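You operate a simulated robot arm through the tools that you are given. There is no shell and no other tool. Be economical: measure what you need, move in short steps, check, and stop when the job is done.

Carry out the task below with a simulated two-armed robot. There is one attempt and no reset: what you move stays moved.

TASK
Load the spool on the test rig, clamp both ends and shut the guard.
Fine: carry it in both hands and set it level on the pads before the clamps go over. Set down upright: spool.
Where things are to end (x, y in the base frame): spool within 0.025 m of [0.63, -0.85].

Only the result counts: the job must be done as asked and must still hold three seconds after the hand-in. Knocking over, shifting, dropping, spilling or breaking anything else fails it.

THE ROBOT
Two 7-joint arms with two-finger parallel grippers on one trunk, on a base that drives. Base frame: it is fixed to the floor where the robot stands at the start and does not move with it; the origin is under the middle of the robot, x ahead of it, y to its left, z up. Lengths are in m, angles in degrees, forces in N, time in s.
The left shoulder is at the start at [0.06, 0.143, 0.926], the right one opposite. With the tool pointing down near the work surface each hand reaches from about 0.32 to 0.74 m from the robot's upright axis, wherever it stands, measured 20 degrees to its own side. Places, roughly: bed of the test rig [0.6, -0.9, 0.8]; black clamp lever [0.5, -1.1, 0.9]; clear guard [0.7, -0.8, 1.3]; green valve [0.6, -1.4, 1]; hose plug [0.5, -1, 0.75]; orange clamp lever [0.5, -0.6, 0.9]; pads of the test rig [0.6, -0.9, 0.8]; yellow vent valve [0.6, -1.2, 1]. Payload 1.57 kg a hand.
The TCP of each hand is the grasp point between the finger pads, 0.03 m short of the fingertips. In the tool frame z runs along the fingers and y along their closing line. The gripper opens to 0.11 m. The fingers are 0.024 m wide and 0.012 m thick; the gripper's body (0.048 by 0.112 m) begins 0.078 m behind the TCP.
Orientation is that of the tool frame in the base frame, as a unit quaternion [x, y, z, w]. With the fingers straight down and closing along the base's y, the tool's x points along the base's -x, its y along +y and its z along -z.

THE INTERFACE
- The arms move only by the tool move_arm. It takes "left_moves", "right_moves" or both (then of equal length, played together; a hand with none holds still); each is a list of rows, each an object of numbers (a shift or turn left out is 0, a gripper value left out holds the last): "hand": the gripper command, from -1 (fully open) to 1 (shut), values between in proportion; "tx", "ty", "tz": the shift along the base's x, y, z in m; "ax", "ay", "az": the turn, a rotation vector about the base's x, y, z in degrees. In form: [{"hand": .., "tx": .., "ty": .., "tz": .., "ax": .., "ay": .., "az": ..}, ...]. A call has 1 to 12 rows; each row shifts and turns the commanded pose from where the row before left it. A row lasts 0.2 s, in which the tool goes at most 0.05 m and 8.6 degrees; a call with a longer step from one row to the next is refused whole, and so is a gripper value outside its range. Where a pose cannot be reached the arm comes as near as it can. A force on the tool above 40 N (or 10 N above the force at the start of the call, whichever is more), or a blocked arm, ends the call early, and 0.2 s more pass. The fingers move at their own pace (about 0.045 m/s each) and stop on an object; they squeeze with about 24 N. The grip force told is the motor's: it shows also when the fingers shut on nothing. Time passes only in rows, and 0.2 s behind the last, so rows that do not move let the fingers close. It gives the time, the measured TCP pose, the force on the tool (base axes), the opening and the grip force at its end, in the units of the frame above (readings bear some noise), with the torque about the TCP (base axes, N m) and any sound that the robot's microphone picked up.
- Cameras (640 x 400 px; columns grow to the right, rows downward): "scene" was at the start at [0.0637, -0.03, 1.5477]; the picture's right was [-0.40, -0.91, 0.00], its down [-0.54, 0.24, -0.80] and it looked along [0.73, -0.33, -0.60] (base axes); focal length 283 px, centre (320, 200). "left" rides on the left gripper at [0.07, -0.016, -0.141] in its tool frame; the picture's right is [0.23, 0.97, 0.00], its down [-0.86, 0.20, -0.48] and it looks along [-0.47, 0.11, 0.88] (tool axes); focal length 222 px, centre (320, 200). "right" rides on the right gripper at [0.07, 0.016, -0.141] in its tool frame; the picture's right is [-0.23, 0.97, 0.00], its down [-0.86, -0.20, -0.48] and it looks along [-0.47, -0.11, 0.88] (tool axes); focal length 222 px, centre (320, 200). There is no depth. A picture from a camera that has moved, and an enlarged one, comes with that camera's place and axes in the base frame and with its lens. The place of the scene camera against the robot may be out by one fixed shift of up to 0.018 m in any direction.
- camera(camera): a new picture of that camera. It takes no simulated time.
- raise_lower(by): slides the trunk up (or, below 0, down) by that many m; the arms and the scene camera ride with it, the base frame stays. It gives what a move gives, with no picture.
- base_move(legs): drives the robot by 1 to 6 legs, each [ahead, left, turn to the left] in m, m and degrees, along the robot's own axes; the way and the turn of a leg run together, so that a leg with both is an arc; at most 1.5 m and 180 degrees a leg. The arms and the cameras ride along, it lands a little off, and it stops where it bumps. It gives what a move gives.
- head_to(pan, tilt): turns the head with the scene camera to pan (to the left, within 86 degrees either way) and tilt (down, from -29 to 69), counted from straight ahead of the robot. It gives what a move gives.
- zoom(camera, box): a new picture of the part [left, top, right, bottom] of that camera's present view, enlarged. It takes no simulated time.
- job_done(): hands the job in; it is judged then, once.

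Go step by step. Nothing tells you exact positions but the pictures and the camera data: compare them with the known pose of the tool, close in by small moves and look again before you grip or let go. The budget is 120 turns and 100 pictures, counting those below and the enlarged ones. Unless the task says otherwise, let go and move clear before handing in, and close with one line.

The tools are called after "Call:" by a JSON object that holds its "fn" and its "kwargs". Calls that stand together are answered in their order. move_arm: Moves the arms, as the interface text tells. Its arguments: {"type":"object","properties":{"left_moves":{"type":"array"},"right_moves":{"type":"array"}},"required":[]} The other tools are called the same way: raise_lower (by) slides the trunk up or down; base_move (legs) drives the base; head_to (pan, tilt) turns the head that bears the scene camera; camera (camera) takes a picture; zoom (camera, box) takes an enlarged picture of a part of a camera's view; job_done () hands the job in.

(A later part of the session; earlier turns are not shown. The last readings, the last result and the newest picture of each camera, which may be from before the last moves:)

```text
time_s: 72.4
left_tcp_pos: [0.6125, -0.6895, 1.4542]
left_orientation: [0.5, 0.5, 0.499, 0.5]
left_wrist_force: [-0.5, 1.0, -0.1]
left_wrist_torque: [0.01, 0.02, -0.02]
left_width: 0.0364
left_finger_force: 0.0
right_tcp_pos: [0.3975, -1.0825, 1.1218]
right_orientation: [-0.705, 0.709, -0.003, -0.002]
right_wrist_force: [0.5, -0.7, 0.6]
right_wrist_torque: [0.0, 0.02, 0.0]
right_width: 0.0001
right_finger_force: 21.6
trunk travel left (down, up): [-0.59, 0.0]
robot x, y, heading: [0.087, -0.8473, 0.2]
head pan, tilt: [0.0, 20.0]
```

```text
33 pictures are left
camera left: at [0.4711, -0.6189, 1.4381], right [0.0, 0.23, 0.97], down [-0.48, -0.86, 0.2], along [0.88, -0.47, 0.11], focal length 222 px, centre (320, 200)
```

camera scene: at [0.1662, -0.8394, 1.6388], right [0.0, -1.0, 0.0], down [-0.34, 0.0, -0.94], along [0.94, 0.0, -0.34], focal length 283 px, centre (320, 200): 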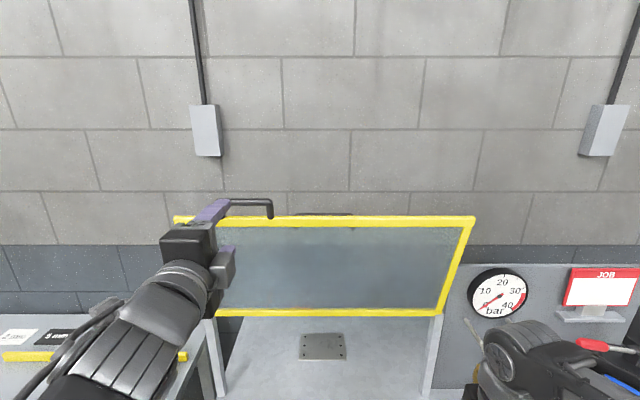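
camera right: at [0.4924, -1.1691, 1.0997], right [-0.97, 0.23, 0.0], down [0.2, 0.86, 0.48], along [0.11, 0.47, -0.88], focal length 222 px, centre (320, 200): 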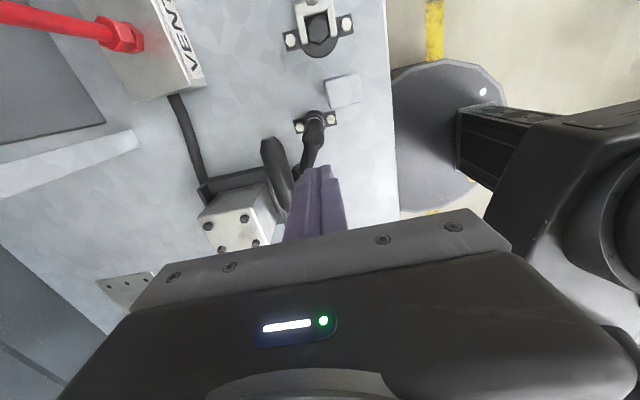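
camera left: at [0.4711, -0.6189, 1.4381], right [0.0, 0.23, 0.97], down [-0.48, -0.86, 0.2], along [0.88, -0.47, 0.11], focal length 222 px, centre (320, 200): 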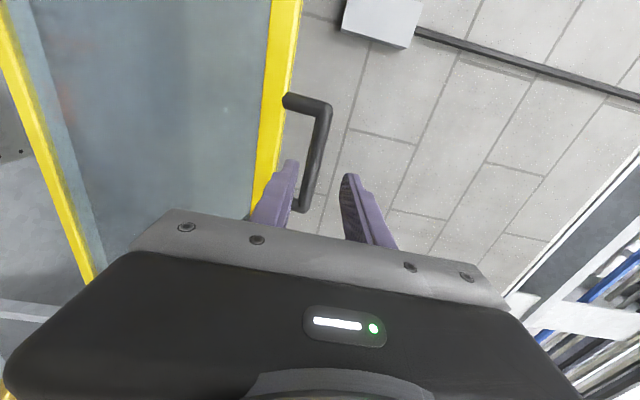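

The bar is at x about 0.68, z 1.45; the lower finger (z 1.424–1.436) is aimed at the gap. I advance 0.05 m.

Call:
{"fn": "move_arm", "kwargs": {"left_moves": [{"tx": 0.02}, {"tx": 0.02}, {"tx": 0.012}]}}

Call:
{"fn": "camera", "kwargs": {"camera": "left"}}

Call:
{"fn": "zoom", "kwargs": {"camera": "scene", "box": [140, 170, 300, 270]}}

```text
time_s: 73.2
left_tcp_pos: [0.6636, -0.6904, 1.4555]
left_orientation: [0.5, 0.501, 0.499, 0.5]
left_wrist_force: [0.2, 0.0, -0.3]
left_wrist_torque: [0.01, 0.0, 0.01]
left_width: 0.0359
left_finger_force: 0.0
right_tcp_pos: [0.3981, -1.0825, 1.1223]
right_orientation: [-0.706, 0.709, -0.002, -0.002]
right_wrist_force: [1.2, -0.6, -0.6]
right_wrist_torque: [0.0, -0.01, -0.02]
right_width: 0.0
right_finger_force: 21.1
trunk travel left (down, up): [-0.59, 0.0]
robot x, y, heading: [0.089, -0.8479, -0.0]
head pan, tilt: [0.0, 20.0]
```

```text
32 pictures are left
camera left: at [0.5225, -0.6193, 1.4388], right [0.0, 0.23, 0.97], down [-0.48, -0.86, 0.2], along [0.88, -0.47, 0.11], focal length 222 px, centre (320, 200)
```

left: 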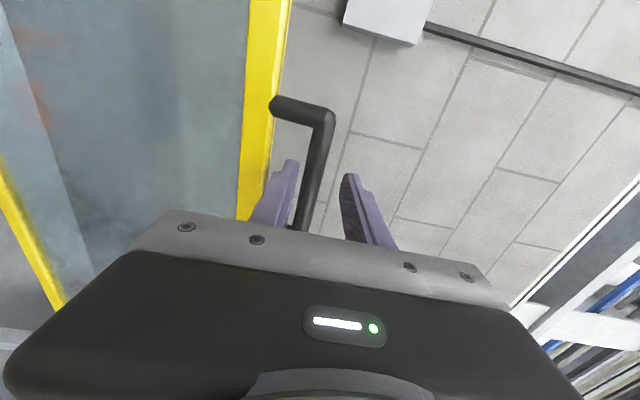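

```text
4.00 times, centred on (220, 220) of scene
camera zoom: at [0.1654, -0.8394, 1.6389], right [0.0, -1.0, 0.0], down [-0.34, 0.0, -0.94], along [0.94, 0.0, -0.34], focal length 1133 px, centre (720, 120)
```

zoom: 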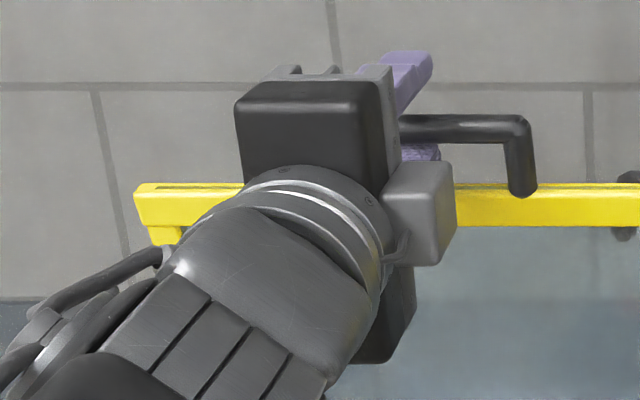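

The bar lies between the fingers in both views. I centre on it by 5 mm and close.

Call:
{"fn": "move_arm", "kwargs": {"left_moves": [{"tz": -0.005, "hand": 0.5}, {"hand": 0.6}, {"hand": 0.75}, {"hand": 1}, {}, {}]}}

Call:
{"fn": "camera", "kwargs": {"camera": "left"}}

```text
time_s: 74.6
left_tcp_pos: [0.6643, -0.6889, 1.4486]
left_orientation: [0.501, 0.502, 0.498, 0.499]
left_wrist_force: [-1.7, -1.9, -13.3]
left_wrist_torque: [0.05, 0.33, 0.13]
left_width: 0.0147
left_finger_force: 30.9
right_tcp_pos: [0.3981, -1.0831, 1.1207]
right_orientation: [-0.706, 0.709, -0.003, -0.003]
right_wrist_force: [0.2, 1.5, 0.0]
right_wrist_torque: [0.02, -0.01, 0.03]
right_width: 0.0
right_finger_force: 21.1
trunk travel left (down, up): [-0.59, 0.0]
robot x, y, heading: [0.086, -0.8462, 0.2]
head pan, tilt: [0.0, 20.0]
```

```text
30 pictures are left
camera left: at [0.5229, -0.6191, 1.4326], right [0.0, 0.23, 0.97], down [-0.48, -0.86, 0.2], along [0.88, -0.46, 0.1], focal length 222 px, centre (320, 200)
```

left: 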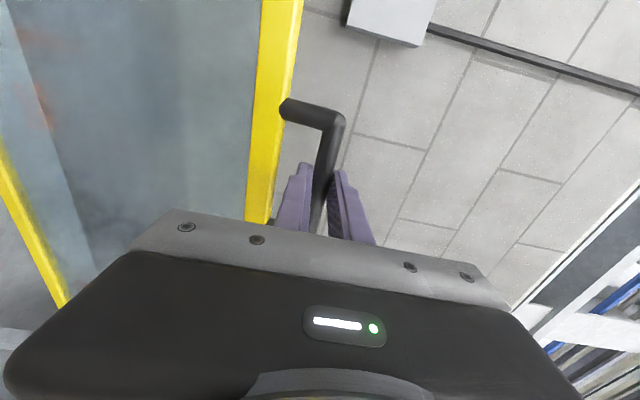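

The grip torque says the bar sits 25 mm ahead of the TCP, so only the tips hold it. I loosen slightly, go 13 mm deeper and 2 mm lower, and close again.

Call:
{"fn": "move_arm", "kwargs": {"left_moves": [{"hand": 0.55, "tz": -0.001}, {}, {"tx": 0.007}, {"tx": 0.006}, {"hand": 1}, {}, {}]}}

```text
time_s: 76.2
left_tcp_pos: [0.677, -0.6891, 1.4473]
left_orientation: [0.5, 0.501, 0.499, 0.5]
left_wrist_force: [0.4, -1.4, -4.2]
left_wrist_torque: [0.1, 0.04, 0.13]
left_width: 0.0148
left_finger_force: 30.3
right_tcp_pos: [0.398, -1.0824, 1.1207]
right_orientation: [-0.705, 0.709, -0.003, -0.003]
right_wrist_force: [0.2, -0.1, -0.2]
right_wrist_torque: [0.02, 0.0, 0.03]
right_width: 0.0
right_finger_force: 21.1
trunk travel left (down, up): [-0.59, 0.0]
robot x, y, heading: [0.0874, -0.845, 0.1]
head pan, tilt: [0.0, 20.0]
```

Held well (bar about 10 mm ahead of TCP). I start pulling the guard along its arc, about 9° first, and read the forces.

Call:
{"fn": "move_arm", "kwargs": {"left_moves": [{"tx": -0.012, "tz": -0.0025}, {"tx": -0.013, "tz": -0.0035}, {"tx": -0.013, "tz": -0.004}, {"tx": -0.013, "tz": -0.004}]}}

Call:
{"fn": "camera", "kwargs": {"camera": "scene"}}

```text
time_s: 77.2
left_tcp_pos: [0.6268, -0.6887, 1.4345]
left_orientation: [0.5, 0.502, 0.499, 0.499]
left_wrist_force: [1.9, 3.7, -4.0]
left_wrist_torque: [0.13, 0.0, 0.17]
left_width: 0.0146
left_finger_force: 30.7
right_tcp_pos: [0.3981, -1.0833, 1.1219]
right_orientation: [-0.705, 0.709, -0.002, -0.003]
right_wrist_force: [0.3, -0.5, 0.3]
right_wrist_torque: [-0.01, -0.05, 0.01]
right_width: 0.0002
right_finger_force: 21.2
trunk travel left (down, up): [-0.59, 0.0]
robot x, y, heading: [0.0881, -0.8458, 0.2]
head pan, tilt: [0.0, 20.0]
```

```text
29 pictures are left
camera scene: at [0.1655, -0.8387, 1.6388], right [0.0, -1.0, 0.0], down [-0.34, 0.0, -0.94], along [0.94, 0.0, -0.34], focal length 283 px, centre (320, 200)
```

scene: 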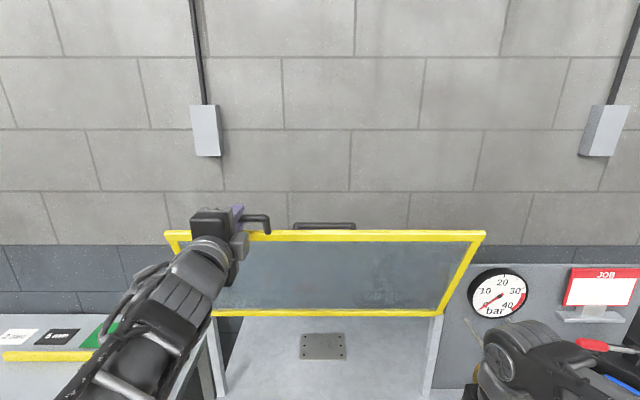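

The guard follows with low force. I continue the arc to about 45°, pitching the hand slowly downward as it comes.

Call:
{"fn": "move_arm", "kwargs": {"left_moves": [{"tx": -0.0226, "tz": -0.0092, "ay": 3}, {"tx": -0.0218, "tz": -0.0105, "ay": 3}, {"tx": -0.0211, "tz": -0.0115, "ay": 3}, {"tx": -0.02, "tz": -0.013, "ay": 3}, {"tx": -0.0213, "tz": -0.0162, "ay": 3}, {"tx": -0.0198, "tz": -0.018, "ay": 3}]}}

Call:
{"fn": "camera", "kwargs": {"camera": "scene"}}

```text
time_s: 78.6
left_tcp_pos: [0.4976, -0.6892, 1.3558]
left_orientation: [0.572, 0.574, 0.414, 0.415]
left_wrist_force: [-5.2, 3.3, 2.7]
left_wrist_torque: [-0.12, -0.03, -0.9]
left_width: 0.0146
left_finger_force: 31.0
right_tcp_pos: [0.3964, -1.0823, 1.121]
right_orientation: [-0.705, 0.709, -0.004, -0.002]
right_wrist_force: [1.4, -0.7, -0.2]
right_wrist_torque: [0.01, -0.02, 0.02]
right_width: 0.0
right_finger_force: 21.0
trunk travel left (down, up): [-0.59, 0.0]
robot x, y, heading: [0.0879, -0.8415, 0.1]
head pan, tilt: [0.0, 20.0]
```

```text
28 pictures are left
camera scene: at [0.1636, -0.8386, 1.639], right [0.0, -1.0, 0.0], down [-0.34, 0.0, -0.94], along [0.94, 0.0, -0.34], focal length 283 px, centre (320, 200)
```

scene: 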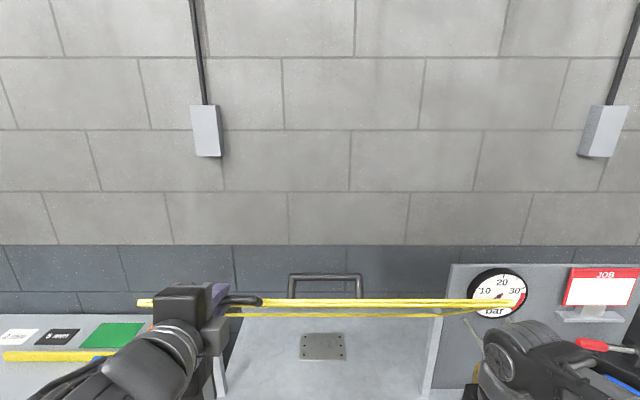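

Guard is at about 45° and follows well. I move the right hand outboard, out of the guard's sweep, and continue to about 20°.

Call:
{"fn": "move_arm", "kwargs": {"right_moves": [{"ty": -0.04}, {"ty": -0.04}, {"ty": -0.04}, {"ty": -0.03}]}}

Call:
{"fn": "move_arm", "kwargs": {"left_moves": [{"tx": -0.0203, "tz": -0.0219, "ay": 4}, {"tx": -0.0182, "tz": -0.0235, "ay": 4}, {"tx": -0.016, "tz": -0.0251, "ay": 4}, {"tx": -0.0138, "tz": -0.0264, "ay": 4}, {"tx": -0.0114, "tz": -0.0275, "ay": 4}]}}

Call:
{"fn": "camera", "kwargs": {"camera": "scene"}}

```text
time_s: 79.6
left_tcp_pos: [0.4983, -0.6902, 1.356]
left_orientation: [0.572, 0.574, 0.415, 0.415]
left_wrist_force: [-4.2, 0.6, 0.0]
left_wrist_torque: [0.13, 0.08, 0.3]
left_width: 0.015
left_finger_force: 30.8
right_tcp_pos: [0.3963, -1.2327, 1.122]
right_orientation: [-0.706, 0.708, -0.003, -0.003]
right_wrist_force: [-0.7, -0.4, 0.1]
right_wrist_torque: [0.0, 0.01, 0.0]
right_width: 0.0001
right_finger_force: 21.7
trunk travel left (down, up): [-0.59, 0.0]
robot x, y, heading: [0.0874, -0.8455, 0.2]
head pan, tilt: [0.0, 20.0]
```

```text
time_s: 80.8
left_tcp_pos: [0.4189, -0.6888, 1.2311]
left_orientation: [0.636, 0.636, 0.309, 0.308]
left_wrist_force: [0.1, 0.6, 0.7]
left_wrist_torque: [0.16, -0.16, -0.08]
left_width: 0.0149
left_finger_force: 30.5
right_tcp_pos: [0.3965, -1.234, 1.122]
right_orientation: [-0.705, 0.709, -0.004, -0.002]
right_wrist_force: [-0.3, 0.2, 0.6]
right_wrist_torque: [0.01, 0.0, 0.0]
right_width: 0.0002
right_finger_force: 21.6
trunk travel left (down, up): [-0.59, 0.0]
robot x, y, heading: [0.0868, -0.8446, 0.1]
head pan, tilt: [0.0, 20.0]
```

```text
27 pictures are left
camera scene: at [0.1648, -0.8395, 1.6389], right [0.0, -1.0, 0.0], down [-0.34, 0.0, -0.94], along [0.94, 0.0, -0.34], focal length 283 px, centre (320, 200)
```

scene: 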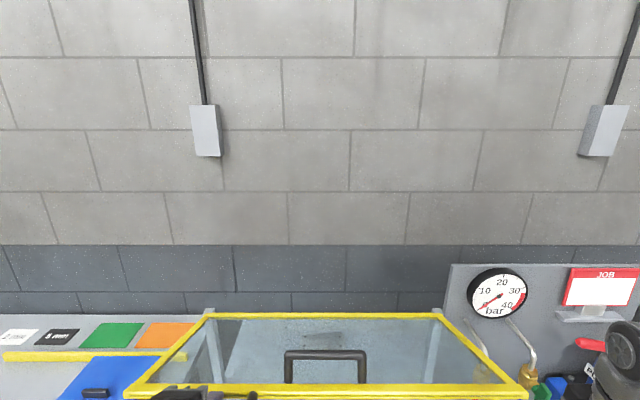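

Tracking is good and force-free. I tip the camera down and bring the guard on to about -5°.

Call:
{"fn": "head_to", "kwargs": {"pan": 0, "tilt": 50}}

Call:
{"fn": "move_arm", "kwargs": {"left_moves": [{"tx": -0.0086, "tz": -0.0286, "ay": 4}, {"tx": -0.0061, "tz": -0.0292, "ay": 4}, {"tx": -0.0035, "tz": -0.0297, "ay": 4}, {"tx": -0.0008, "tz": -0.0299, "ay": 4}, {"tx": 0.0018, "tz": -0.0299, "ay": 4}]}}

Call:
{"fn": "camera", "kwargs": {"camera": "scene"}}

```text
time_s: 81.8
left_tcp_pos: [0.4185, -0.6892, 1.2317]
left_orientation: [0.635, 0.636, 0.31, 0.308]
left_wrist_force: [-1.1, -2.5, -5.3]
left_wrist_torque: [-0.4, 0.1, -0.57]
left_width: 0.0147
left_finger_force: 30.9
right_tcp_pos: [0.3972, -1.2333, 1.1217]
right_orientation: [-0.705, 0.709, -0.004, -0.002]
right_wrist_force: [-0.2, 0.3, 0.0]
right_wrist_torque: [0.01, 0.02, -0.02]
right_width: 0.0
right_finger_force: 21.3
trunk travel left (down, up): [-0.59, 0.0]
robot x, y, heading: [0.0845, -0.8493, 0.3]
head pan, tilt: [0.0, 50.0]
```

```text
time_s: 82.5
left_tcp_pos: [0.4049, -0.6903, 1.1848]
left_orientation: [0.661, 0.664, 0.251, 0.243]
left_wrist_force: [-31.4, 6.8, 8.0]
left_wrist_torque: [0.87, -0.01, 0.49]
left_width: 0.0146
left_finger_force: 30.8
left hand out of reach, approached as far as the arm can: row 1, 2, 3
right_tcp_pos: [0.3932, -1.2309, 1.1232]
right_orientation: [-0.707, 0.707, -0.006, -0.001]
right_wrist_force: [-0.4, 0.6, 0.5]
right_wrist_torque: [0.01, 0.01, 0.0]
right_width: 0.0
right_finger_force: 21.3
trunk travel left (down, up): [-0.59, 0.0]
robot x, y, heading: [0.0883, -0.8447, 0.2]
head pan, tilt: [0.0, 50.0]
stopped in row 3 (left hand): the force on the tool passed its limit (the readings are from after the stop); the commanded pose is now the measured one
```

```text
26 pictures are left
camera scene: at [0.1406, -0.838, 1.5936], right [0.0, -1.0, 0.0], down [-0.76, 0.0, -0.65], along [0.65, 0.0, -0.76], focal length 283 px, centre (320, 200)
```

scene: 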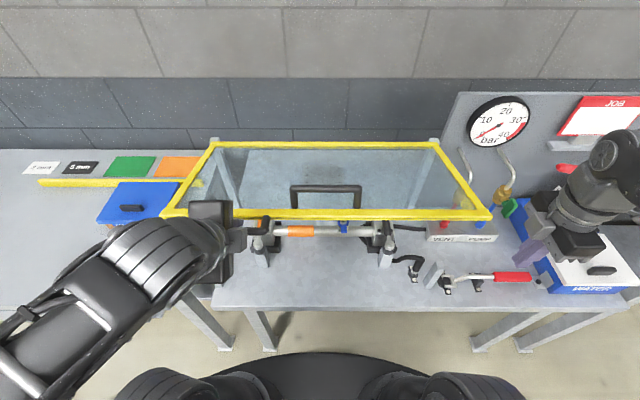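

The arm is cramped near the body here, but the rest of the arc is nearly vertical, so the trunk can lower it. First I back the base 12 mm to relieve the strain.

Call:
{"fn": "base_move", "kwargs": {"legs": [[-0.012, 0, 0]]}}

```text
time_s: 83.3
left_tcp_pos: [0.4066, -0.6904, 1.1825]
left_orientation: [0.661, 0.664, 0.249, 0.244]
left_wrist_force: [24.5, 13.1, -7.4]
left_wrist_torque: [0.06, 0.03, -0.18]
left_width: 0.0147
left_finger_force: 31.0
right_tcp_pos: [0.3902, -1.2306, 1.1204]
right_orientation: [-0.706, 0.708, -0.003, -0.004]
right_wrist_force: [-0.6, -0.8, 0.0]
right_wrist_torque: [0.0, 0.0, 0.02]
right_width: 0.0
right_finger_force: 21.2
trunk travel left (down, up): [-0.59, 0.0]
robot x, y, heading: [0.073, -0.8451, 0.1]
head pan, tilt: [0.0, 50.0]
```

Strain has reversed to +24 N, which suits the next few degrees of arc. I lower the trunk 0.03 m.

Call:
{"fn": "raise_lower", "kwargs": {"by": -0.03}}

```text
time_s: 84.0
left_tcp_pos: [0.3993, -0.6903, 1.1524]
left_orientation: [0.661, 0.665, 0.249, 0.244]
left_wrist_force: [-10.3, 7.8, -5.3]
left_wrist_torque: [0.4, 0.13, 0.0]
left_width: 0.0148
left_finger_force: 30.8
right_tcp_pos: [0.3839, -1.2303, 1.0924]
right_orientation: [-0.706, 0.708, -0.004, -0.003]
right_wrist_force: [0.9, -0.3, 0.4]
right_wrist_torque: [-0.01, -0.02, 0.0]
right_width: 0.0003
right_finger_force: 20.8
trunk travel left (down, up): [-0.56, 0.03]
robot x, y, heading: [0.0775, -0.846, 0.3]
head pan, tilt: [0.0, 50.0]
```

Low force again at about 6°. I raise the right hand to keep it clear of the bench items and lower the trunk further.

Call:
{"fn": "move_arm", "kwargs": {"right_moves": [{"tz": 0.04}, {"tz": 0.04}, {"tz": 0.04}]}}

Call:
{"fn": "raise_lower", "kwargs": {"by": -0.05}}

```text
time_s: 84.8
left_tcp_pos: [0.401, -0.6919, 1.1548]
left_orientation: [0.661, 0.664, 0.25, 0.246]
left_wrist_force: [-13.6, 0.2, -0.7]
left_wrist_torque: [0.94, -0.04, 0.32]
left_width: 0.0152
left_finger_force: 31.0
right_tcp_pos: [0.3817, -1.231, 1.162]
right_orientation: [-0.706, 0.709, -0.007, 0.003]
right_wrist_force: [-0.9, 0.6, 0.2]
right_wrist_torque: [-0.05, 0.03, 0.03]
right_width: 0.0
right_finger_force: 21.4
right hand out of reach, approached as far as the arm can: row 2, 3
trunk travel left (down, up): [-0.56, 0.03]
robot x, y, heading: [0.0792, -0.8416, 0.0]
head pan, tilt: [0.0, 50.0]
```

```text
time_s: 85.8
left_tcp_pos: [0.398, -0.6921, 1.1028]
left_orientation: [0.66, 0.665, 0.249, 0.244]
left_wrist_force: [-34.9, 2.8, -6.3]
left_wrist_torque: [-0.13, 0.08, -0.62]
left_width: 0.0147
left_finger_force: 31.3
right_tcp_pos: [0.3782, -1.2318, 1.1122]
right_orientation: [-0.704, 0.71, -0.007, 0.004]
right_wrist_force: [-0.2, -0.1, 0.0]
right_wrist_torque: [0.02, 0.02, -0.02]
right_width: 0.0
right_finger_force: 21.2
trunk travel left (down, up): [-0.51, 0.08]
robot x, y, heading: [0.0753, -0.8471, 0.5]
head pan, tilt: [0.0, 50.0]
```

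The guard pushes the hand back at 35 N, so I back the base by 10 mm.

Call:
{"fn": "base_move", "kwargs": {"legs": [[-0.01, 0, 0]]}}

Call:
{"fn": "camera", "kwargs": {"camera": "scene"}}

```text
time_s: 86.5
left_tcp_pos: [0.3969, -0.6923, 1.104]
left_orientation: [0.66, 0.664, 0.251, 0.246]
left_wrist_force: [26.6, 5.9, -0.8]
left_wrist_torque: [-0.16, 0.07, -0.52]
left_width: 0.0149
left_finger_force: 30.7
right_tcp_pos: [0.3756, -1.2317, 1.11]
right_orientation: [-0.704, 0.711, -0.005, 0.001]
right_wrist_force: [-0.1, 1.2, 0.1]
right_wrist_torque: [-0.01, 0.0, -0.03]
right_width: 0.0
right_finger_force: 21.3
trunk travel left (down, up): [-0.51, 0.08]
robot x, y, heading: [0.0662, -0.8452, -0.0]
head pan, tilt: [0.0, 50.0]
```

```text
25 pictures are left
camera scene: at [0.1312, -0.8377, 1.5133], right [0.0, -1.0, 0.0], down [-0.77, 0.0, -0.64], along [0.64, 0.0, -0.77], focal length 283 px, centre (320, 200)
```

scene: 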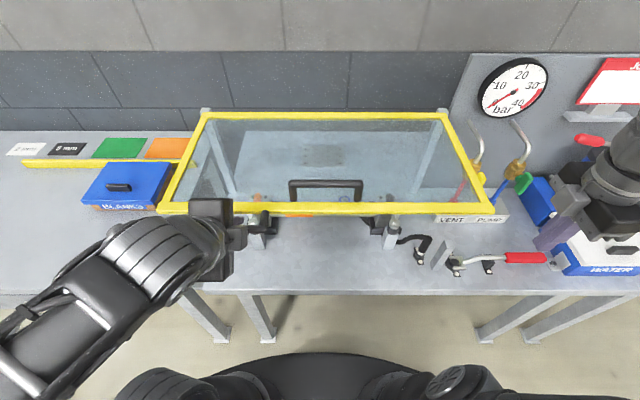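

Fitting the arc: hinge (0.7635, z 1.0975), radius 0.361; the guard is about level now. I nudge forward 5 mm and lower the trunk 0.06.

Call:
{"fn": "move_arm", "kwargs": {"left_moves": [{"tx": 0.005}]}}

Call:
{"fn": "raise_lower", "kwargs": {"by": -0.05}}

```text
time_s: 86.9
left_tcp_pos: [0.3963, -0.6912, 1.1037]
left_orientation: [0.66, 0.664, 0.251, 0.245]
left_wrist_force: [-9.7, 3.2, -4.5]
left_wrist_torque: [-0.06, 0.11, -0.68]
left_width: 0.0149
left_finger_force: 30.6
right_tcp_pos: [0.3712, -1.2317, 1.111]
right_orientation: [-0.704, 0.71, -0.007, 0.003]
right_wrist_force: [0.1, -0.5, -0.1]
right_wrist_torque: [-0.01, 0.03, 0.0]
right_width: 0.0
right_finger_force: 21.3
trunk travel left (down, up): [-0.51, 0.08]
robot x, y, heading: [0.0693, -0.8439, 0.2]
head pan, tilt: [0.0, 50.0]
```

```text
time_s: 87.8
left_tcp_pos: [0.4001, -0.6916, 1.0542]
left_orientation: [0.66, 0.664, 0.251, 0.247]
left_wrist_force: [6.9, 6.7, -5.4]
left_wrist_torque: [0.23, 0.03, -0.29]
left_width: 0.0148
left_finger_force: 30.8
right_tcp_pos: [0.3735, -1.2318, 1.0614]
right_orientation: [-0.703, 0.711, -0.006, 0.002]
right_wrist_force: [0.3, 0.1, -0.4]
right_wrist_torque: [0.0, 0.01, -0.04]
right_width: 0.0
right_finger_force: 21.3
trunk travel left (down, up): [-0.46, 0.13]
robot x, y, heading: [0.0644, -0.847, 0.1]
head pan, tilt: [0.0, 50.0]
```

Smooth. I continue: forward 6 mm and trunk down 0.035, then again.

Call:
{"fn": "move_arm", "kwargs": {"left_moves": [{"tx": 0.005}]}}

Call:
{"fn": "raise_lower", "kwargs": {"by": -0.035}}

Call:
{"fn": "move_arm", "kwargs": {"left_moves": [{"tx": 0.007}]}}

Call:
{"fn": "raise_lower", "kwargs": {"by": -0.025}}

Call:
{"fn": "camera", "kwargs": {"camera": "scene"}}

```text
time_s: 88.2
left_tcp_pos: [0.3996, -0.6923, 1.0544]
left_orientation: [0.661, 0.664, 0.25, 0.246]
left_wrist_force: [-21.3, 4.8, -4.5]
left_wrist_torque: [-0.22, -0.06, -0.75]
left_width: 0.015
left_finger_force: 30.9
right_tcp_pos: [0.371, -1.2325, 1.0621]
right_orientation: [-0.704, 0.71, -0.006, 0.003]
right_wrist_force: [0.0, -0.3, -0.1]
right_wrist_torque: [-0.03, 0.01, 0.01]
right_width: 0.0
right_finger_force: 21.4
trunk travel left (down, up): [-0.46, 0.13]
robot x, y, heading: [0.0681, -0.8474, 0.1]
head pan, tilt: [0.0, 50.0]
```

```text
time_s: 89.0
left_tcp_pos: [0.4059, -0.6918, 1.0207]
left_orientation: [0.66, 0.663, 0.251, 0.248]
left_wrist_force: [11.8, 6.5, -2.4]
left_wrist_torque: [0.21, -0.01, -0.3]
left_width: 0.0148
left_finger_force: 30.6
right_tcp_pos: [0.3751, -1.2325, 1.0257]
right_orientation: [-0.705, 0.71, -0.005, 0.002]
right_wrist_force: [0.2, 0.1, 0.0]
right_wrist_torque: [0.0, 0.0, 0.0]
right_width: 0.0
right_finger_force: 21.2
trunk travel left (down, up): [-0.425, 0.165]
robot x, y, heading: [0.065, -0.839, 0.0]
head pan, tilt: [0.0, 50.0]
```

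```text
time_s: 89.4
left_tcp_pos: [0.4072, -0.6924, 1.0184]
left_orientation: [0.66, 0.664, 0.25, 0.246]
left_wrist_force: [-21.5, 3.6, -5.8]
left_wrist_torque: [-0.17, -0.01, -0.68]
left_width: 0.0149
left_finger_force: 31.3
right_tcp_pos: [0.3707, -1.2323, 1.027]
right_orientation: [-0.704, 0.71, -0.007, 0.003]
right_wrist_force: [-1.1, 0.1, -0.3]
right_wrist_torque: [0.01, 0.01, -0.02]
right_width: 0.0001
right_finger_force: 21.6
trunk travel left (down, up): [-0.425, 0.165]
robot x, y, heading: [0.0642, -0.8471, 0.3]
head pan, tilt: [0.0, 50.0]
```

```text
time_s: 90.1
left_tcp_pos: [0.4127, -0.6924, 0.9963]
left_orientation: [0.66, 0.663, 0.251, 0.248]
left_wrist_force: [9.6, 7.2, -1.3]
left_wrist_torque: [0.11, -0.07, -0.27]
left_width: 0.0147
left_finger_force: 31.2
right_tcp_pos: [0.3744, -1.233, 1.0011]
right_orientation: [-0.704, 0.71, -0.005, 0.001]
right_wrist_force: [-0.1, 0.3, -0.2]
right_wrist_torque: [-0.04, -0.01, 0.01]
right_width: 0.0
right_finger_force: 21.0
trunk travel left (down, up): [-0.4, 0.19]
robot x, y, heading: [0.0685, -0.8476, 0.1]
head pan, tilt: [0.0, 50.0]
```

```text
24 pictures are left
camera scene: at [0.1288, -0.8379, 1.4033], right [0.0, -1.0, 0.0], down [-0.77, 0.0, -0.64], along [0.64, 0.0, -0.77], focal length 283 px, centre (320, 200)
```

scene: 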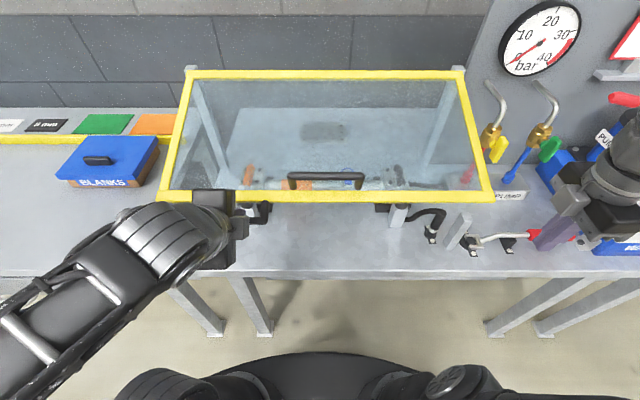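

About -17° now. I lift the right hand a bit and go on toward the stops in two more steps.

Call:
{"fn": "move_arm", "kwargs": {"left_moves": [{"tx": 0.007}, {}], "right_moves": [{"tz": 0.04}, {"tz": 0.04}]}}

Call:
{"fn": "raise_lower", "kwargs": {"by": -0.022}}

Call:
{"fn": "move_arm", "kwargs": {"left_moves": [{"tx": 0.008}]}}

Call:
{"fn": "raise_lower", "kwargs": {"by": -0.018}}

Call:
{"fn": "camera", "kwargs": {"camera": "scene"}}

```text
time_s: 90.7
left_tcp_pos: [0.4138, -0.6928, 0.9931]
left_orientation: [0.661, 0.664, 0.25, 0.245]
left_wrist_force: [-25.8, -1.3, -14.9]
left_wrist_torque: [0.04, 0.02, -0.28]
left_width: 0.0148
left_finger_force: 30.3
right_tcp_pos: [0.3764, -1.2389, 1.0044]
right_orientation: [-0.703, 0.711, -0.007, 0.004]
right_wrist_force: [0.2, 0.3, 1.2]
right_wrist_torque: [-0.02, -0.02, -0.02]
right_width: 0.0001
right_finger_force: 22.0
right hand out of reach, approached as far as the arm can: row 1, 2
trunk travel left (down, up): [-0.4, 0.19]
robot x, y, heading: [0.0654, -0.8471, 0.5]
head pan, tilt: [0.0, 50.0]
```

```text
time_s: 91.4
left_tcp_pos: [0.4184, -0.6923, 0.9751]
left_orientation: [0.659, 0.662, 0.253, 0.25]
left_wrist_force: [8.3, 4.1, 0.6]
left_wrist_torque: [0.13, -0.11, -0.14]
left_width: 0.0146
left_finger_force: 30.9
right_tcp_pos: [0.3792, -1.239, 0.9822]
right_orientation: [-0.704, 0.71, -0.006, 0.002]
right_wrist_force: [0.7, 0.0, 0.4]
right_wrist_torque: [0.06, 0.01, 0.01]
right_width: 0.0
right_finger_force: 21.8
trunk travel left (down, up): [-0.378, 0.212]
robot x, y, heading: [0.0673, -0.8412, 0.2]
head pan, tilt: [0.0, 50.0]
```

```text
time_s: 91.8
left_tcp_pos: [0.4211, -0.6919, 0.9713]
left_orientation: [0.661, 0.664, 0.25, 0.245]
left_wrist_force: [-24.1, -1.5, -12.5]
left_wrist_torque: [-0.37, -0.07, -0.62]
left_width: 0.0149
left_finger_force: 30.9
right_tcp_pos: [0.3762, -1.239, 0.9832]
right_orientation: [-0.704, 0.71, -0.007, 0.004]
right_wrist_force: [-1.3, 0.3, 0.0]
right_wrist_torque: [-0.02, -0.03, 0.0]
right_width: 0.0001
right_finger_force: 21.2
trunk travel left (down, up): [-0.378, 0.212]
robot x, y, heading: [0.0644, -0.8453, 0.4]
head pan, tilt: [0.0, 50.0]
```

```text
time_s: 92.5
left_tcp_pos: [0.4275, -0.6916, 0.9573]
left_orientation: [0.66, 0.663, 0.251, 0.249]
left_wrist_force: [5.1, 3.1, -0.9]
left_wrist_torque: [0.23, -0.09, -0.06]
left_width: 0.0147
left_finger_force: 30.9
right_tcp_pos: [0.3787, -1.2392, 0.9645]
right_orientation: [-0.705, 0.709, -0.006, 0.002]
right_wrist_force: [-0.4, -0.3, -0.2]
right_wrist_torque: [-0.01, 0.03, 0.05]
right_width: 0.0001
right_finger_force: 21.0
trunk travel left (down, up): [-0.36, 0.23]
robot x, y, heading: [0.0662, -0.8406, 0.1]
head pan, tilt: [0.0, 50.0]
```

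```text
23 pictures are left
camera scene: at [0.1281, -0.8385, 1.3633], right [0.0, -1.0, 0.0], down [-0.77, 0.0, -0.64], along [0.64, 0.0, -0.77], focal length 283 px, centre (320, 200)
```

scene: 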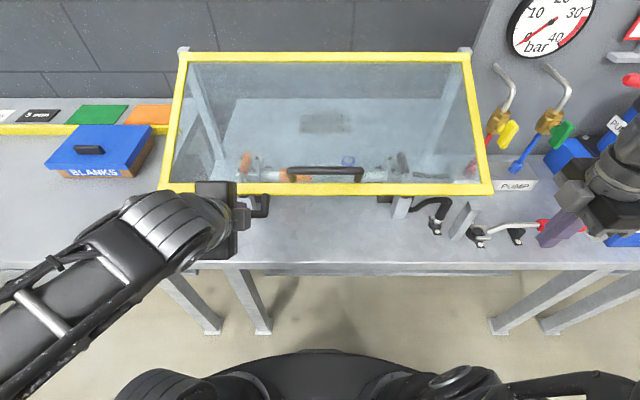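

At about -24°, all forces low. I proceed in smaller steps, watching for contact with the front stops.

Call:
{"fn": "move_arm", "kwargs": {"left_moves": [{"tx": 0.006}]}}

Call:
{"fn": "raise_lower", "kwargs": {"by": -0.013}}

Call:
{"fn": "move_arm", "kwargs": {"left_moves": [{"tx": 0.006}]}}

Call:
{"fn": "raise_lower", "kwargs": {"by": -0.012}}

Call:
{"fn": "camera", "kwargs": {"camera": "scene"}}

```text
time_s: 92.9
left_tcp_pos: [0.4276, -0.6928, 0.9529]
left_orientation: [0.661, 0.664, 0.249, 0.245]
left_wrist_force: [-18.6, -0.2, -12.2]
left_wrist_torque: [-0.39, -0.07, -0.63]
left_width: 0.0148
left_finger_force: 30.1
right_tcp_pos: [0.3764, -1.2386, 0.9652]
right_orientation: [-0.704, 0.71, -0.007, 0.003]
right_wrist_force: [0.3, -1.2, 0.7]
right_wrist_torque: [-0.02, 0.05, 0.0]
right_width: 0.0001
right_finger_force: 21.1
trunk travel left (down, up): [-0.36, 0.23]
robot x, y, heading: [0.0656, -0.8467, 0.1]
head pan, tilt: [0.0, 50.0]
```

```text
time_s: 93.5
left_tcp_pos: [0.4329, -0.6922, 0.9444]
left_orientation: [0.66, 0.662, 0.252, 0.249]
left_wrist_force: [5.1, 3.3, -0.3]
left_wrist_torque: [0.25, -0.11, -0.02]
left_width: 0.0148
left_finger_force: 30.7
right_tcp_pos: [0.379, -1.2396, 0.9514]
right_orientation: [-0.704, 0.711, -0.006, 0.003]
right_wrist_force: [0.4, 1.2, 0.8]
right_wrist_torque: [-0.03, 0.03, 0.05]
right_width: 0.0001
right_finger_force: 21.1
trunk travel left (down, up): [-0.347, 0.243]
robot x, y, heading: [0.0705, -0.8436, 0.1]
head pan, tilt: [0.0, 50.0]
```

```text
time_s: 93.9
left_tcp_pos: [0.4338, -0.6924, 0.9397]
left_orientation: [0.661, 0.664, 0.249, 0.245]
left_wrist_force: [-18.8, -1.2, -12.0]
left_wrist_torque: [-0.43, -0.02, -0.63]
left_width: 0.0147
left_finger_force: 30.7
right_tcp_pos: [0.3774, -1.2392, 0.9522]
right_orientation: [-0.704, 0.71, -0.006, 0.003]
right_wrist_force: [-0.5, 0.1, 0.6]
right_wrist_torque: [0.03, 0.0, 0.02]
right_width: 0.0001
right_finger_force: 21.7
trunk travel left (down, up): [-0.347, 0.243]
robot x, y, heading: [0.0662, -0.8442, 0.2]
head pan, tilt: [0.0, 50.0]
```

```text
time_s: 94.5
left_tcp_pos: [0.4387, -0.6922, 0.9323]
left_orientation: [0.659, 0.663, 0.253, 0.249]
left_wrist_force: [4.6, 0.5, -1.2]
left_wrist_torque: [0.3, -0.08, 0.0]
left_width: 0.0149
left_finger_force: 30.6
right_tcp_pos: [0.3794, -1.2393, 0.9394]
right_orientation: [-0.704, 0.71, -0.006, 0.002]
right_wrist_force: [0.1, 0.4, -0.2]
right_wrist_torque: [-0.02, -0.02, 0.04]
right_width: 0.0
right_finger_force: 20.4
trunk travel left (down, up): [-0.335, 0.255]
robot x, y, heading: [0.0671, -0.8415, 0.1]
head pan, tilt: [0.0, 50.0]
```

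```text
22 pictures are left
camera scene: at [0.1279, -0.8388, 1.3384], right [0.0, -1.0, 0.0], down [-0.77, 0.0, -0.64], along [0.64, 0.0, -0.77], focal length 283 px, centre (320, 200)
```

scene: 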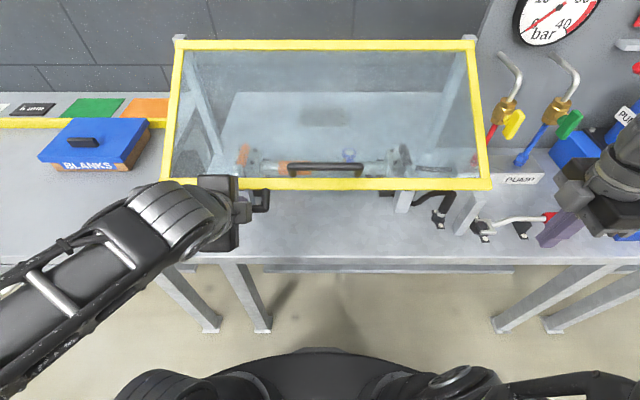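

Still no contact, at about -28°. I check the gap to the front stop and the clamps enlarged.

Call:
{"fn": "zoom", "kwargs": {"camera": "scene", "box": [370, 130, 530, 260]}}

Call:
{"fn": "zoom", "kwargs": {"camera": "scene", "box": [150, 120, 400, 260]}}

```text
3.08 times, centred on (450, 195) of scene
camera zoom: at [0.1279, -0.8388, 1.3384], right [0.0, -1.0, 0.0], down [-0.77, 0.0, -0.64], along [0.64, 0.0, -0.77], focal length 871 px, centre (-80, 215)
```

zoom: 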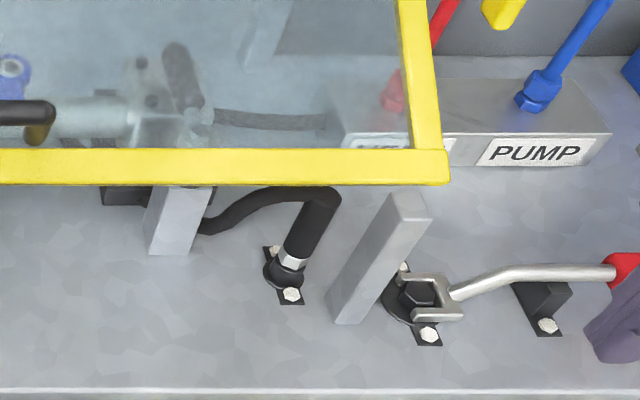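

```text
2.56 times, centred on (275, 190) of scene
camera zoom: at [0.1279, -0.8388, 1.3384], right [0.0, -1.0, 0.0], down [-0.77, 0.0, -0.64], along [0.64, 0.0, -0.77], focal length 725 px, centre (435, 226)
```

zoom: 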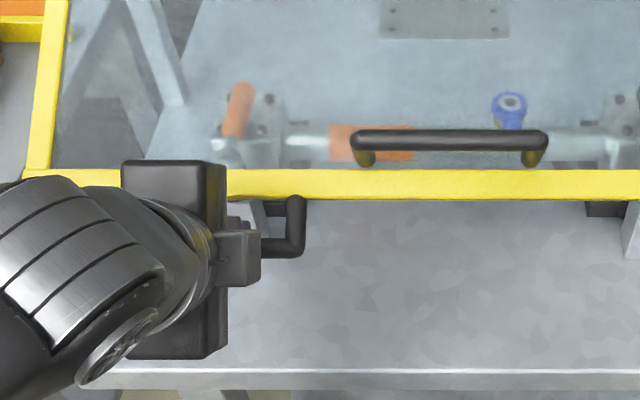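

The guard edge is just about to reach the stop tops. I continue in small steps, feeling for contact.

Call:
{"fn": "move_arm", "kwargs": {"left_moves": [{"tx": 0.006}]}}

Call:
{"fn": "raise_lower", "kwargs": {"by": -0.01}}

Call:
{"fn": "move_arm", "kwargs": {"left_moves": [{"tx": 0.005}]}}

Call:
{"fn": "raise_lower", "kwargs": {"by": -0.008}}

Call:
{"fn": "zoom", "kwargs": {"camera": "scene", "box": [370, 100, 530, 230]}}

```text
time_s: 94.9
left_tcp_pos: [0.44, -0.6916, 0.9274]
left_orientation: [0.66, 0.665, 0.25, 0.245]
left_wrist_force: [-16.8, -2.1, -12.3]
left_wrist_torque: [-0.35, -0.04, -0.51]
left_width: 0.0146
left_finger_force: 30.8
right_tcp_pos: [0.378, -1.2395, 0.9391]
right_orientation: [-0.704, 0.71, -0.006, 0.003]
right_wrist_force: [0.5, -0.5, 1.6]
right_wrist_torque: [-0.01, 0.02, -0.02]
right_width: 0.0
right_finger_force: 21.4
trunk travel left (down, up): [-0.335, 0.255]
robot x, y, heading: [0.0639, -0.8445, 0.1]
head pan, tilt: [0.0, 50.0]
```

```text
time_s: 95.5
left_tcp_pos: [0.4453, -0.6927, 0.9205]
left_orientation: [0.66, 0.663, 0.252, 0.249]
left_wrist_force: [2.6, -0.7, -1.1]
left_wrist_torque: [0.33, -0.12, 0.08]
left_width: 0.0149
left_finger_force: 31.0
right_tcp_pos: [0.3786, -1.2375, 0.929]
right_orientation: [-0.704, 0.71, -0.006, 0.002]
right_wrist_force: [0.2, 1.1, 0.2]
right_wrist_torque: [0.0, 0.02, -0.01]
right_width: 0.0
right_finger_force: 21.1
trunk travel left (down, up): [-0.325, 0.265]
robot x, y, heading: [0.0649, -0.8435, 0.1]
head pan, tilt: [0.0, 50.0]
```

```text
time_s: 95.8
left_tcp_pos: [0.4472, -0.6922, 0.9188]
left_orientation: [0.661, 0.664, 0.25, 0.245]
left_wrist_force: [-15.2, -1.8, -11.2]
left_wrist_torque: [-0.31, -0.03, -0.57]
left_width: 0.0148
left_finger_force: 30.7
right_tcp_pos: [0.377, -1.2392, 0.9286]
right_orientation: [-0.704, 0.71, -0.007, 0.002]
right_wrist_force: [0.1, 0.5, 0.9]
right_wrist_torque: [0.01, 0.0, -0.02]
right_width: 0.0
right_finger_force: 21.0
trunk travel left (down, up): [-0.325, 0.265]
robot x, y, heading: [0.0657, -0.8432, 0.0]
head pan, tilt: [0.0, 50.0]
```

```text
time_s: 96.4
left_tcp_pos: [0.4496, -0.6934, 0.9134]
left_orientation: [0.659, 0.663, 0.253, 0.249]
left_wrist_force: [1.7, -0.4, -1.3]
left_wrist_torque: [0.37, -0.14, 0.12]
left_width: 0.0145
left_finger_force: 31.2
right_tcp_pos: [0.3792, -1.239, 0.9211]
right_orientation: [-0.704, 0.71, -0.007, 0.002]
right_wrist_force: [0.0, -0.5, -0.4]
right_wrist_torque: [-0.02, 0.03, -0.04]
right_width: 0.0001
right_finger_force: 21.8
trunk travel left (down, up): [-0.317, 0.273]
robot x, y, heading: [0.0659, -0.8453, 0.1]
head pan, tilt: [0.0, 50.0]
```

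```text
3.08 times, centred on (450, 165) of scene
camera zoom: at [0.1273, -0.8389, 1.3204], right [0.0, -1.0, 0.0], down [-0.77, 0.0, -0.64], along [0.64, 0.0, -0.77], focal length 871 px, centre (-80, 308)
```

zoom: 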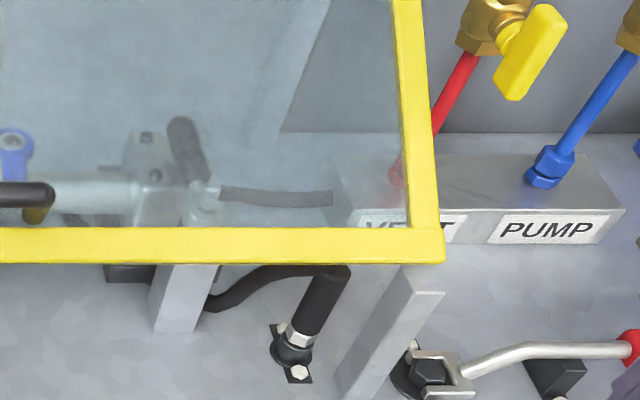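

Still free at about -32°, the front edge now level with the stop. I continue.

Call:
{"fn": "move_arm", "kwargs": {"left_moves": [{"tx": 0.006}]}}

Call:
{"fn": "raise_lower", "kwargs": {"by": -0.009}}

Call:
{"fn": "move_arm", "kwargs": {"left_moves": [{"tx": 0.006}]}}

Call:
{"fn": "raise_lower", "kwargs": {"by": -0.009}}

Call:
{"fn": "camera", "kwargs": {"camera": "scene"}}

```text
time_s: 96.8
left_tcp_pos: [0.4514, -0.6926, 0.9103]
left_orientation: [0.661, 0.664, 0.25, 0.245]
left_wrist_force: [-23.5, -4.3, -11.4]
left_wrist_torque: [-0.37, -0.06, -0.51]
left_width: 0.0148
left_finger_force: 30.1
right_tcp_pos: [0.3773, -1.2376, 0.9209]
right_orientation: [-0.704, 0.71, -0.007, 0.003]
right_wrist_force: [0.7, 0.4, 0.3]
right_wrist_torque: [0.01, -0.06, -0.02]
right_width: 0.0
right_finger_force: 21.1
trunk travel left (down, up): [-0.317, 0.273]
robot x, y, heading: [0.0648, -0.8454, 0.2]
head pan, tilt: [0.0, 50.0]
```

```text
time_s: 97.4
left_tcp_pos: [0.4534, -0.6926, 0.9073]
left_orientation: [0.659, 0.661, 0.255, 0.251]
left_wrist_force: [-16.0, 1.2, 18.0]
left_wrist_torque: [0.22, 0.05, -0.03]
left_width: 0.0147
left_finger_force: 30.9
right_tcp_pos: [0.3767, -1.2395, 0.9126]
right_orientation: [-0.704, 0.71, -0.007, 0.003]
right_wrist_force: [-0.7, -0.1, -0.7]
right_wrist_torque: [-0.02, 0.0, 0.02]
right_width: 0.0
right_finger_force: 21.9
trunk travel left (down, up): [-0.308, 0.282]
robot x, y, heading: [0.0625, -0.8421, 0.3]
head pan, tilt: [0.0, 50.0]
```

```text
time_s: 97.8
left_tcp_pos: [0.4572, -0.6929, 0.9038]
left_orientation: [0.66, 0.663, 0.252, 0.247]
left_wrist_force: [-26.2, -1.1, 8.9]
left_wrist_torque: [0.15, -0.11, -0.17]
left_width: 0.0146
left_finger_force: 30.3
right_tcp_pos: [0.3759, -1.2381, 0.9121]
right_orientation: [-0.704, 0.71, -0.007, 0.003]
right_wrist_force: [0.0, 0.3, -0.2]
right_wrist_torque: [-0.01, -0.01, -0.01]
right_width: 0.0
right_finger_force: 21.4
trunk travel left (down, up): [-0.308, 0.282]
robot x, y, heading: [0.0654, -0.8432, 0.1]
head pan, tilt: [0.0, 50.0]
```

```text
time_s: 98.4
left_tcp_pos: [0.4611, -0.6931, 0.8985]
left_orientation: [0.659, 0.662, 0.254, 0.251]
left_wrist_force: [1.9, 3.4, 31.1]
left_wrist_torque: [-0.09, 0.4, -0.34]
left_width: 0.0147
left_finger_force: 30.7
right_tcp_pos: [0.3775, -1.2395, 0.9037]
right_orientation: [-0.704, 0.71, -0.006, 0.003]
right_wrist_force: [0.3, -0.4, 0.3]
right_wrist_torque: [0.02, 0.03, -0.01]
right_width: 0.0001
right_finger_force: 21.0
trunk travel left (down, up): [-0.299, 0.291]
robot x, y, heading: [0.0681, -0.8464, -0.1]
head pan, tilt: [0.0, 50.0]
```

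```text
18 pictures are left
camera scene: at [0.126, -0.8391, 1.3027], right [0.0, -1.0, 0.0], down [-0.77, 0.0, -0.64], along [0.64, 0.0, -0.77], focal length 283 px, centre (320, 200)
```

scene: 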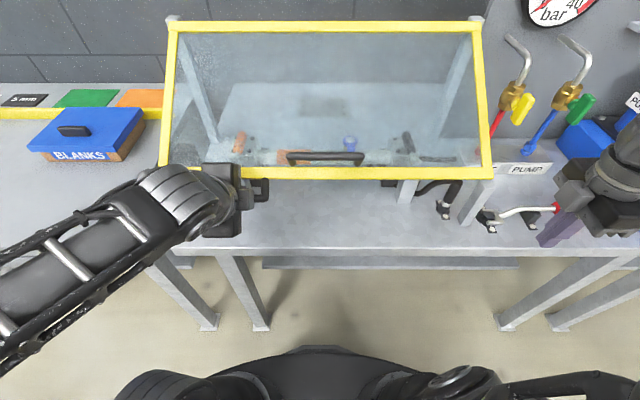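

The hand now feels 31 N upward: the guard has landed. I check closely that it rests on the stops and not on a clamp.

Call:
{"fn": "zoom", "kwargs": {"camera": "scene", "box": [370, 80, 530, 230]}}

Call:
{"fn": "zoom", "kwargs": {"camera": "scene", "box": [140, 100, 300, 230]}}

```text
2.67 times, centred on (450, 155) of scene
camera zoom: at [0.126, -0.8391, 1.3027], right [0.0, -1.0, 0.0], down [-0.77, 0.0, -0.64], along [0.64, 0.0, -0.77], focal length 755 px, centre (-27, 320)
```

zoom: 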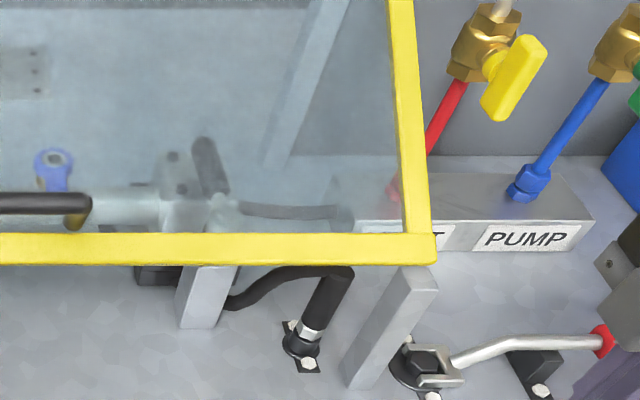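

```text
3.08 times, centred on (220, 165) of scene
camera zoom: at [0.126, -0.8391, 1.3027], right [0.0, -1.0, 0.0], down [-0.77, 0.0, -0.64], along [0.64, 0.0, -0.77], focal length 871 px, centre (628, 308)
```

zoom: 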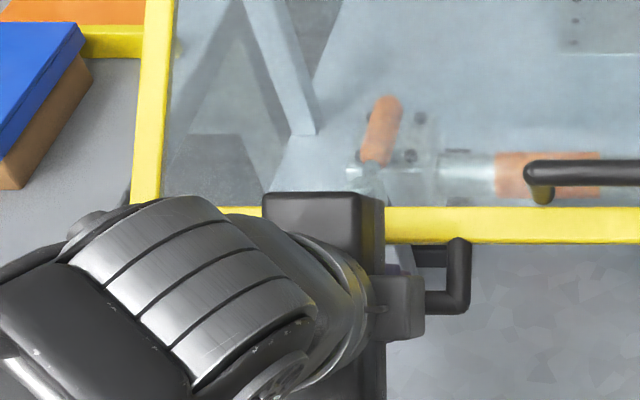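

The front edge rests on the stop tops. I ease the press, open the fingers only slightly (so they do not pry on the frame), and withdraw along the finger axis.

Call:
{"fn": "move_arm", "kwargs": {"left_moves": [{"tz": 0.003}, {"hand": 0.52}, {}, {}, {"tx": -0.006, "tz": 0.007}, {"tx": -0.012, "tz": 0.014}, {"tx": -0.014, "tz": 0.016}]}}

Call:
{"fn": "zoom", "kwargs": {"camera": "scene", "box": [140, 100, 300, 230]}}

```text
time_s: 100.0
left_tcp_pos: [0.4278, -0.6926, 0.9344]
left_orientation: [0.661, 0.662, 0.251, 0.247]
left_wrist_force: [0.0, -0.2, 0.0]
left_wrist_torque: [0.01, -0.05, 0.01]
left_width: 0.0262
left_finger_force: 0.0
right_tcp_pos: [0.3775, -1.2391, 0.9031]
right_orientation: [-0.704, 0.71, -0.006, 0.003]
right_wrist_force: [0.2, 0.1, 0.4]
right_wrist_torque: [0.01, 0.02, 0.0]
right_width: 0.0
right_finger_force: 21.0
trunk travel left (down, up): [-0.299, 0.291]
robot x, y, heading: [0.0658, -0.8441, 0.3]
head pan, tilt: [0.0, 50.0]
```

```text
3.08 times, centred on (220, 165) of scene
camera zoom: at [0.1269, -0.8388, 1.3023], right [0.0, -1.0, 0.0], down [-0.77, 0.0, -0.64], along [0.64, 0.0, -0.77], focal length 871 px, centre (628, 308)
```

zoom: 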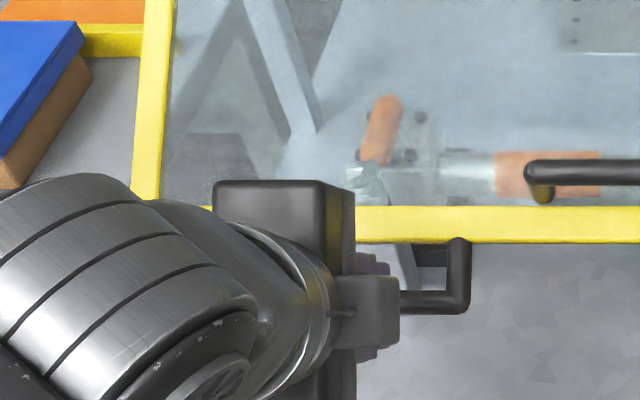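

The hand is free of the handle and the guard did not move. I drive straight back and take a final look.

Call:
{"fn": "base_move", "kwargs": {"legs": [[-0.3, 0, 0]]}}

Call:
{"fn": "head_to", "kwargs": {"pan": 0, "tilt": 30}}

Call:
{"fn": "camera", "kwargs": {"camera": "scene"}}

Call:
{"fn": "zoom", "kwargs": {"camera": "scene", "box": [200, 100, 460, 280]}}

```text
time_s: 102.0
left_tcp_pos: [0.1278, -0.6934, 0.9345]
left_orientation: [0.661, 0.662, 0.25, 0.248]
left_wrist_force: [0.2, -0.3, 0.0]
left_wrist_torque: [-0.03, 0.0, -0.04]
left_width: 0.0266
left_finger_force: 0.0
right_tcp_pos: [0.0769, -1.24, 0.9033]
right_orientation: [-0.703, 0.711, -0.007, 0.002]
right_wrist_force: [0.0, -0.4, -0.4]
right_wrist_torque: [-0.03, 0.01, -0.02]
right_width: 0.0002
right_finger_force: 21.7
trunk travel left (down, up): [-0.299, 0.291]
robot x, y, heading: [-0.2367, -0.8462, -0.0]
head pan, tilt: [0.0, 50.0]
```

```text
time_s: 102.9
left_tcp_pos: [0.1281, -0.6936, 0.9345]
left_orientation: [0.661, 0.662, 0.252, 0.247]
left_wrist_force: [0.0, 0.2, 0.2]
left_wrist_torque: [0.05, 0.0, 0.0]
left_width: 0.0266
left_finger_force: 0.2
right_tcp_pos: [0.0769, -1.2414, 0.9031]
right_orientation: [-0.703, 0.711, -0.007, 0.003]
right_wrist_force: [0.3, -0.6, -0.3]
right_wrist_torque: [0.03, 0.0, -0.01]
right_width: 0.0001
right_finger_force: 21.6
trunk travel left (down, up): [-0.299, 0.291]
robot x, y, heading: [-0.2347, -0.8424, 0.2]
head pan, tilt: [0.0, 30.0]
```

```text
14 pictures are left
camera scene: at [-0.16, -0.8392, 1.3318], right [0.0, -1.0, 0.0], down [-0.5, 0.0, -0.87], along [0.87, 0.0, -0.5], focal length 283 px, centre (320, 200)
```

scene: 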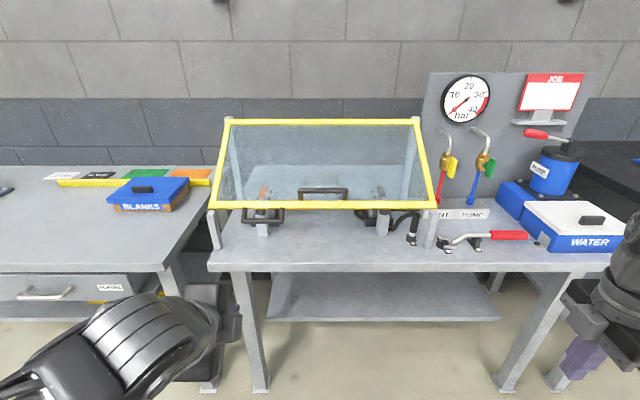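

```text
2.22 times, centred on (330, 190) of scene
camera zoom: at [-0.16, -0.8392, 1.3318], right [0.0, -1.0, 0.0], down [-0.5, 0.0, -0.87], along [0.87, 0.0, -0.5], focal length 629 px, centre (298, 222)
```

zoom: 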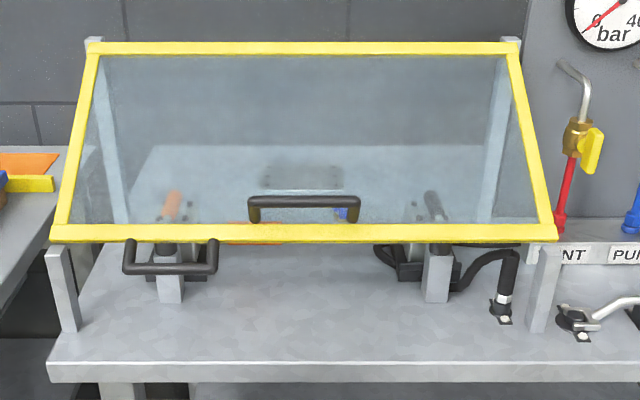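

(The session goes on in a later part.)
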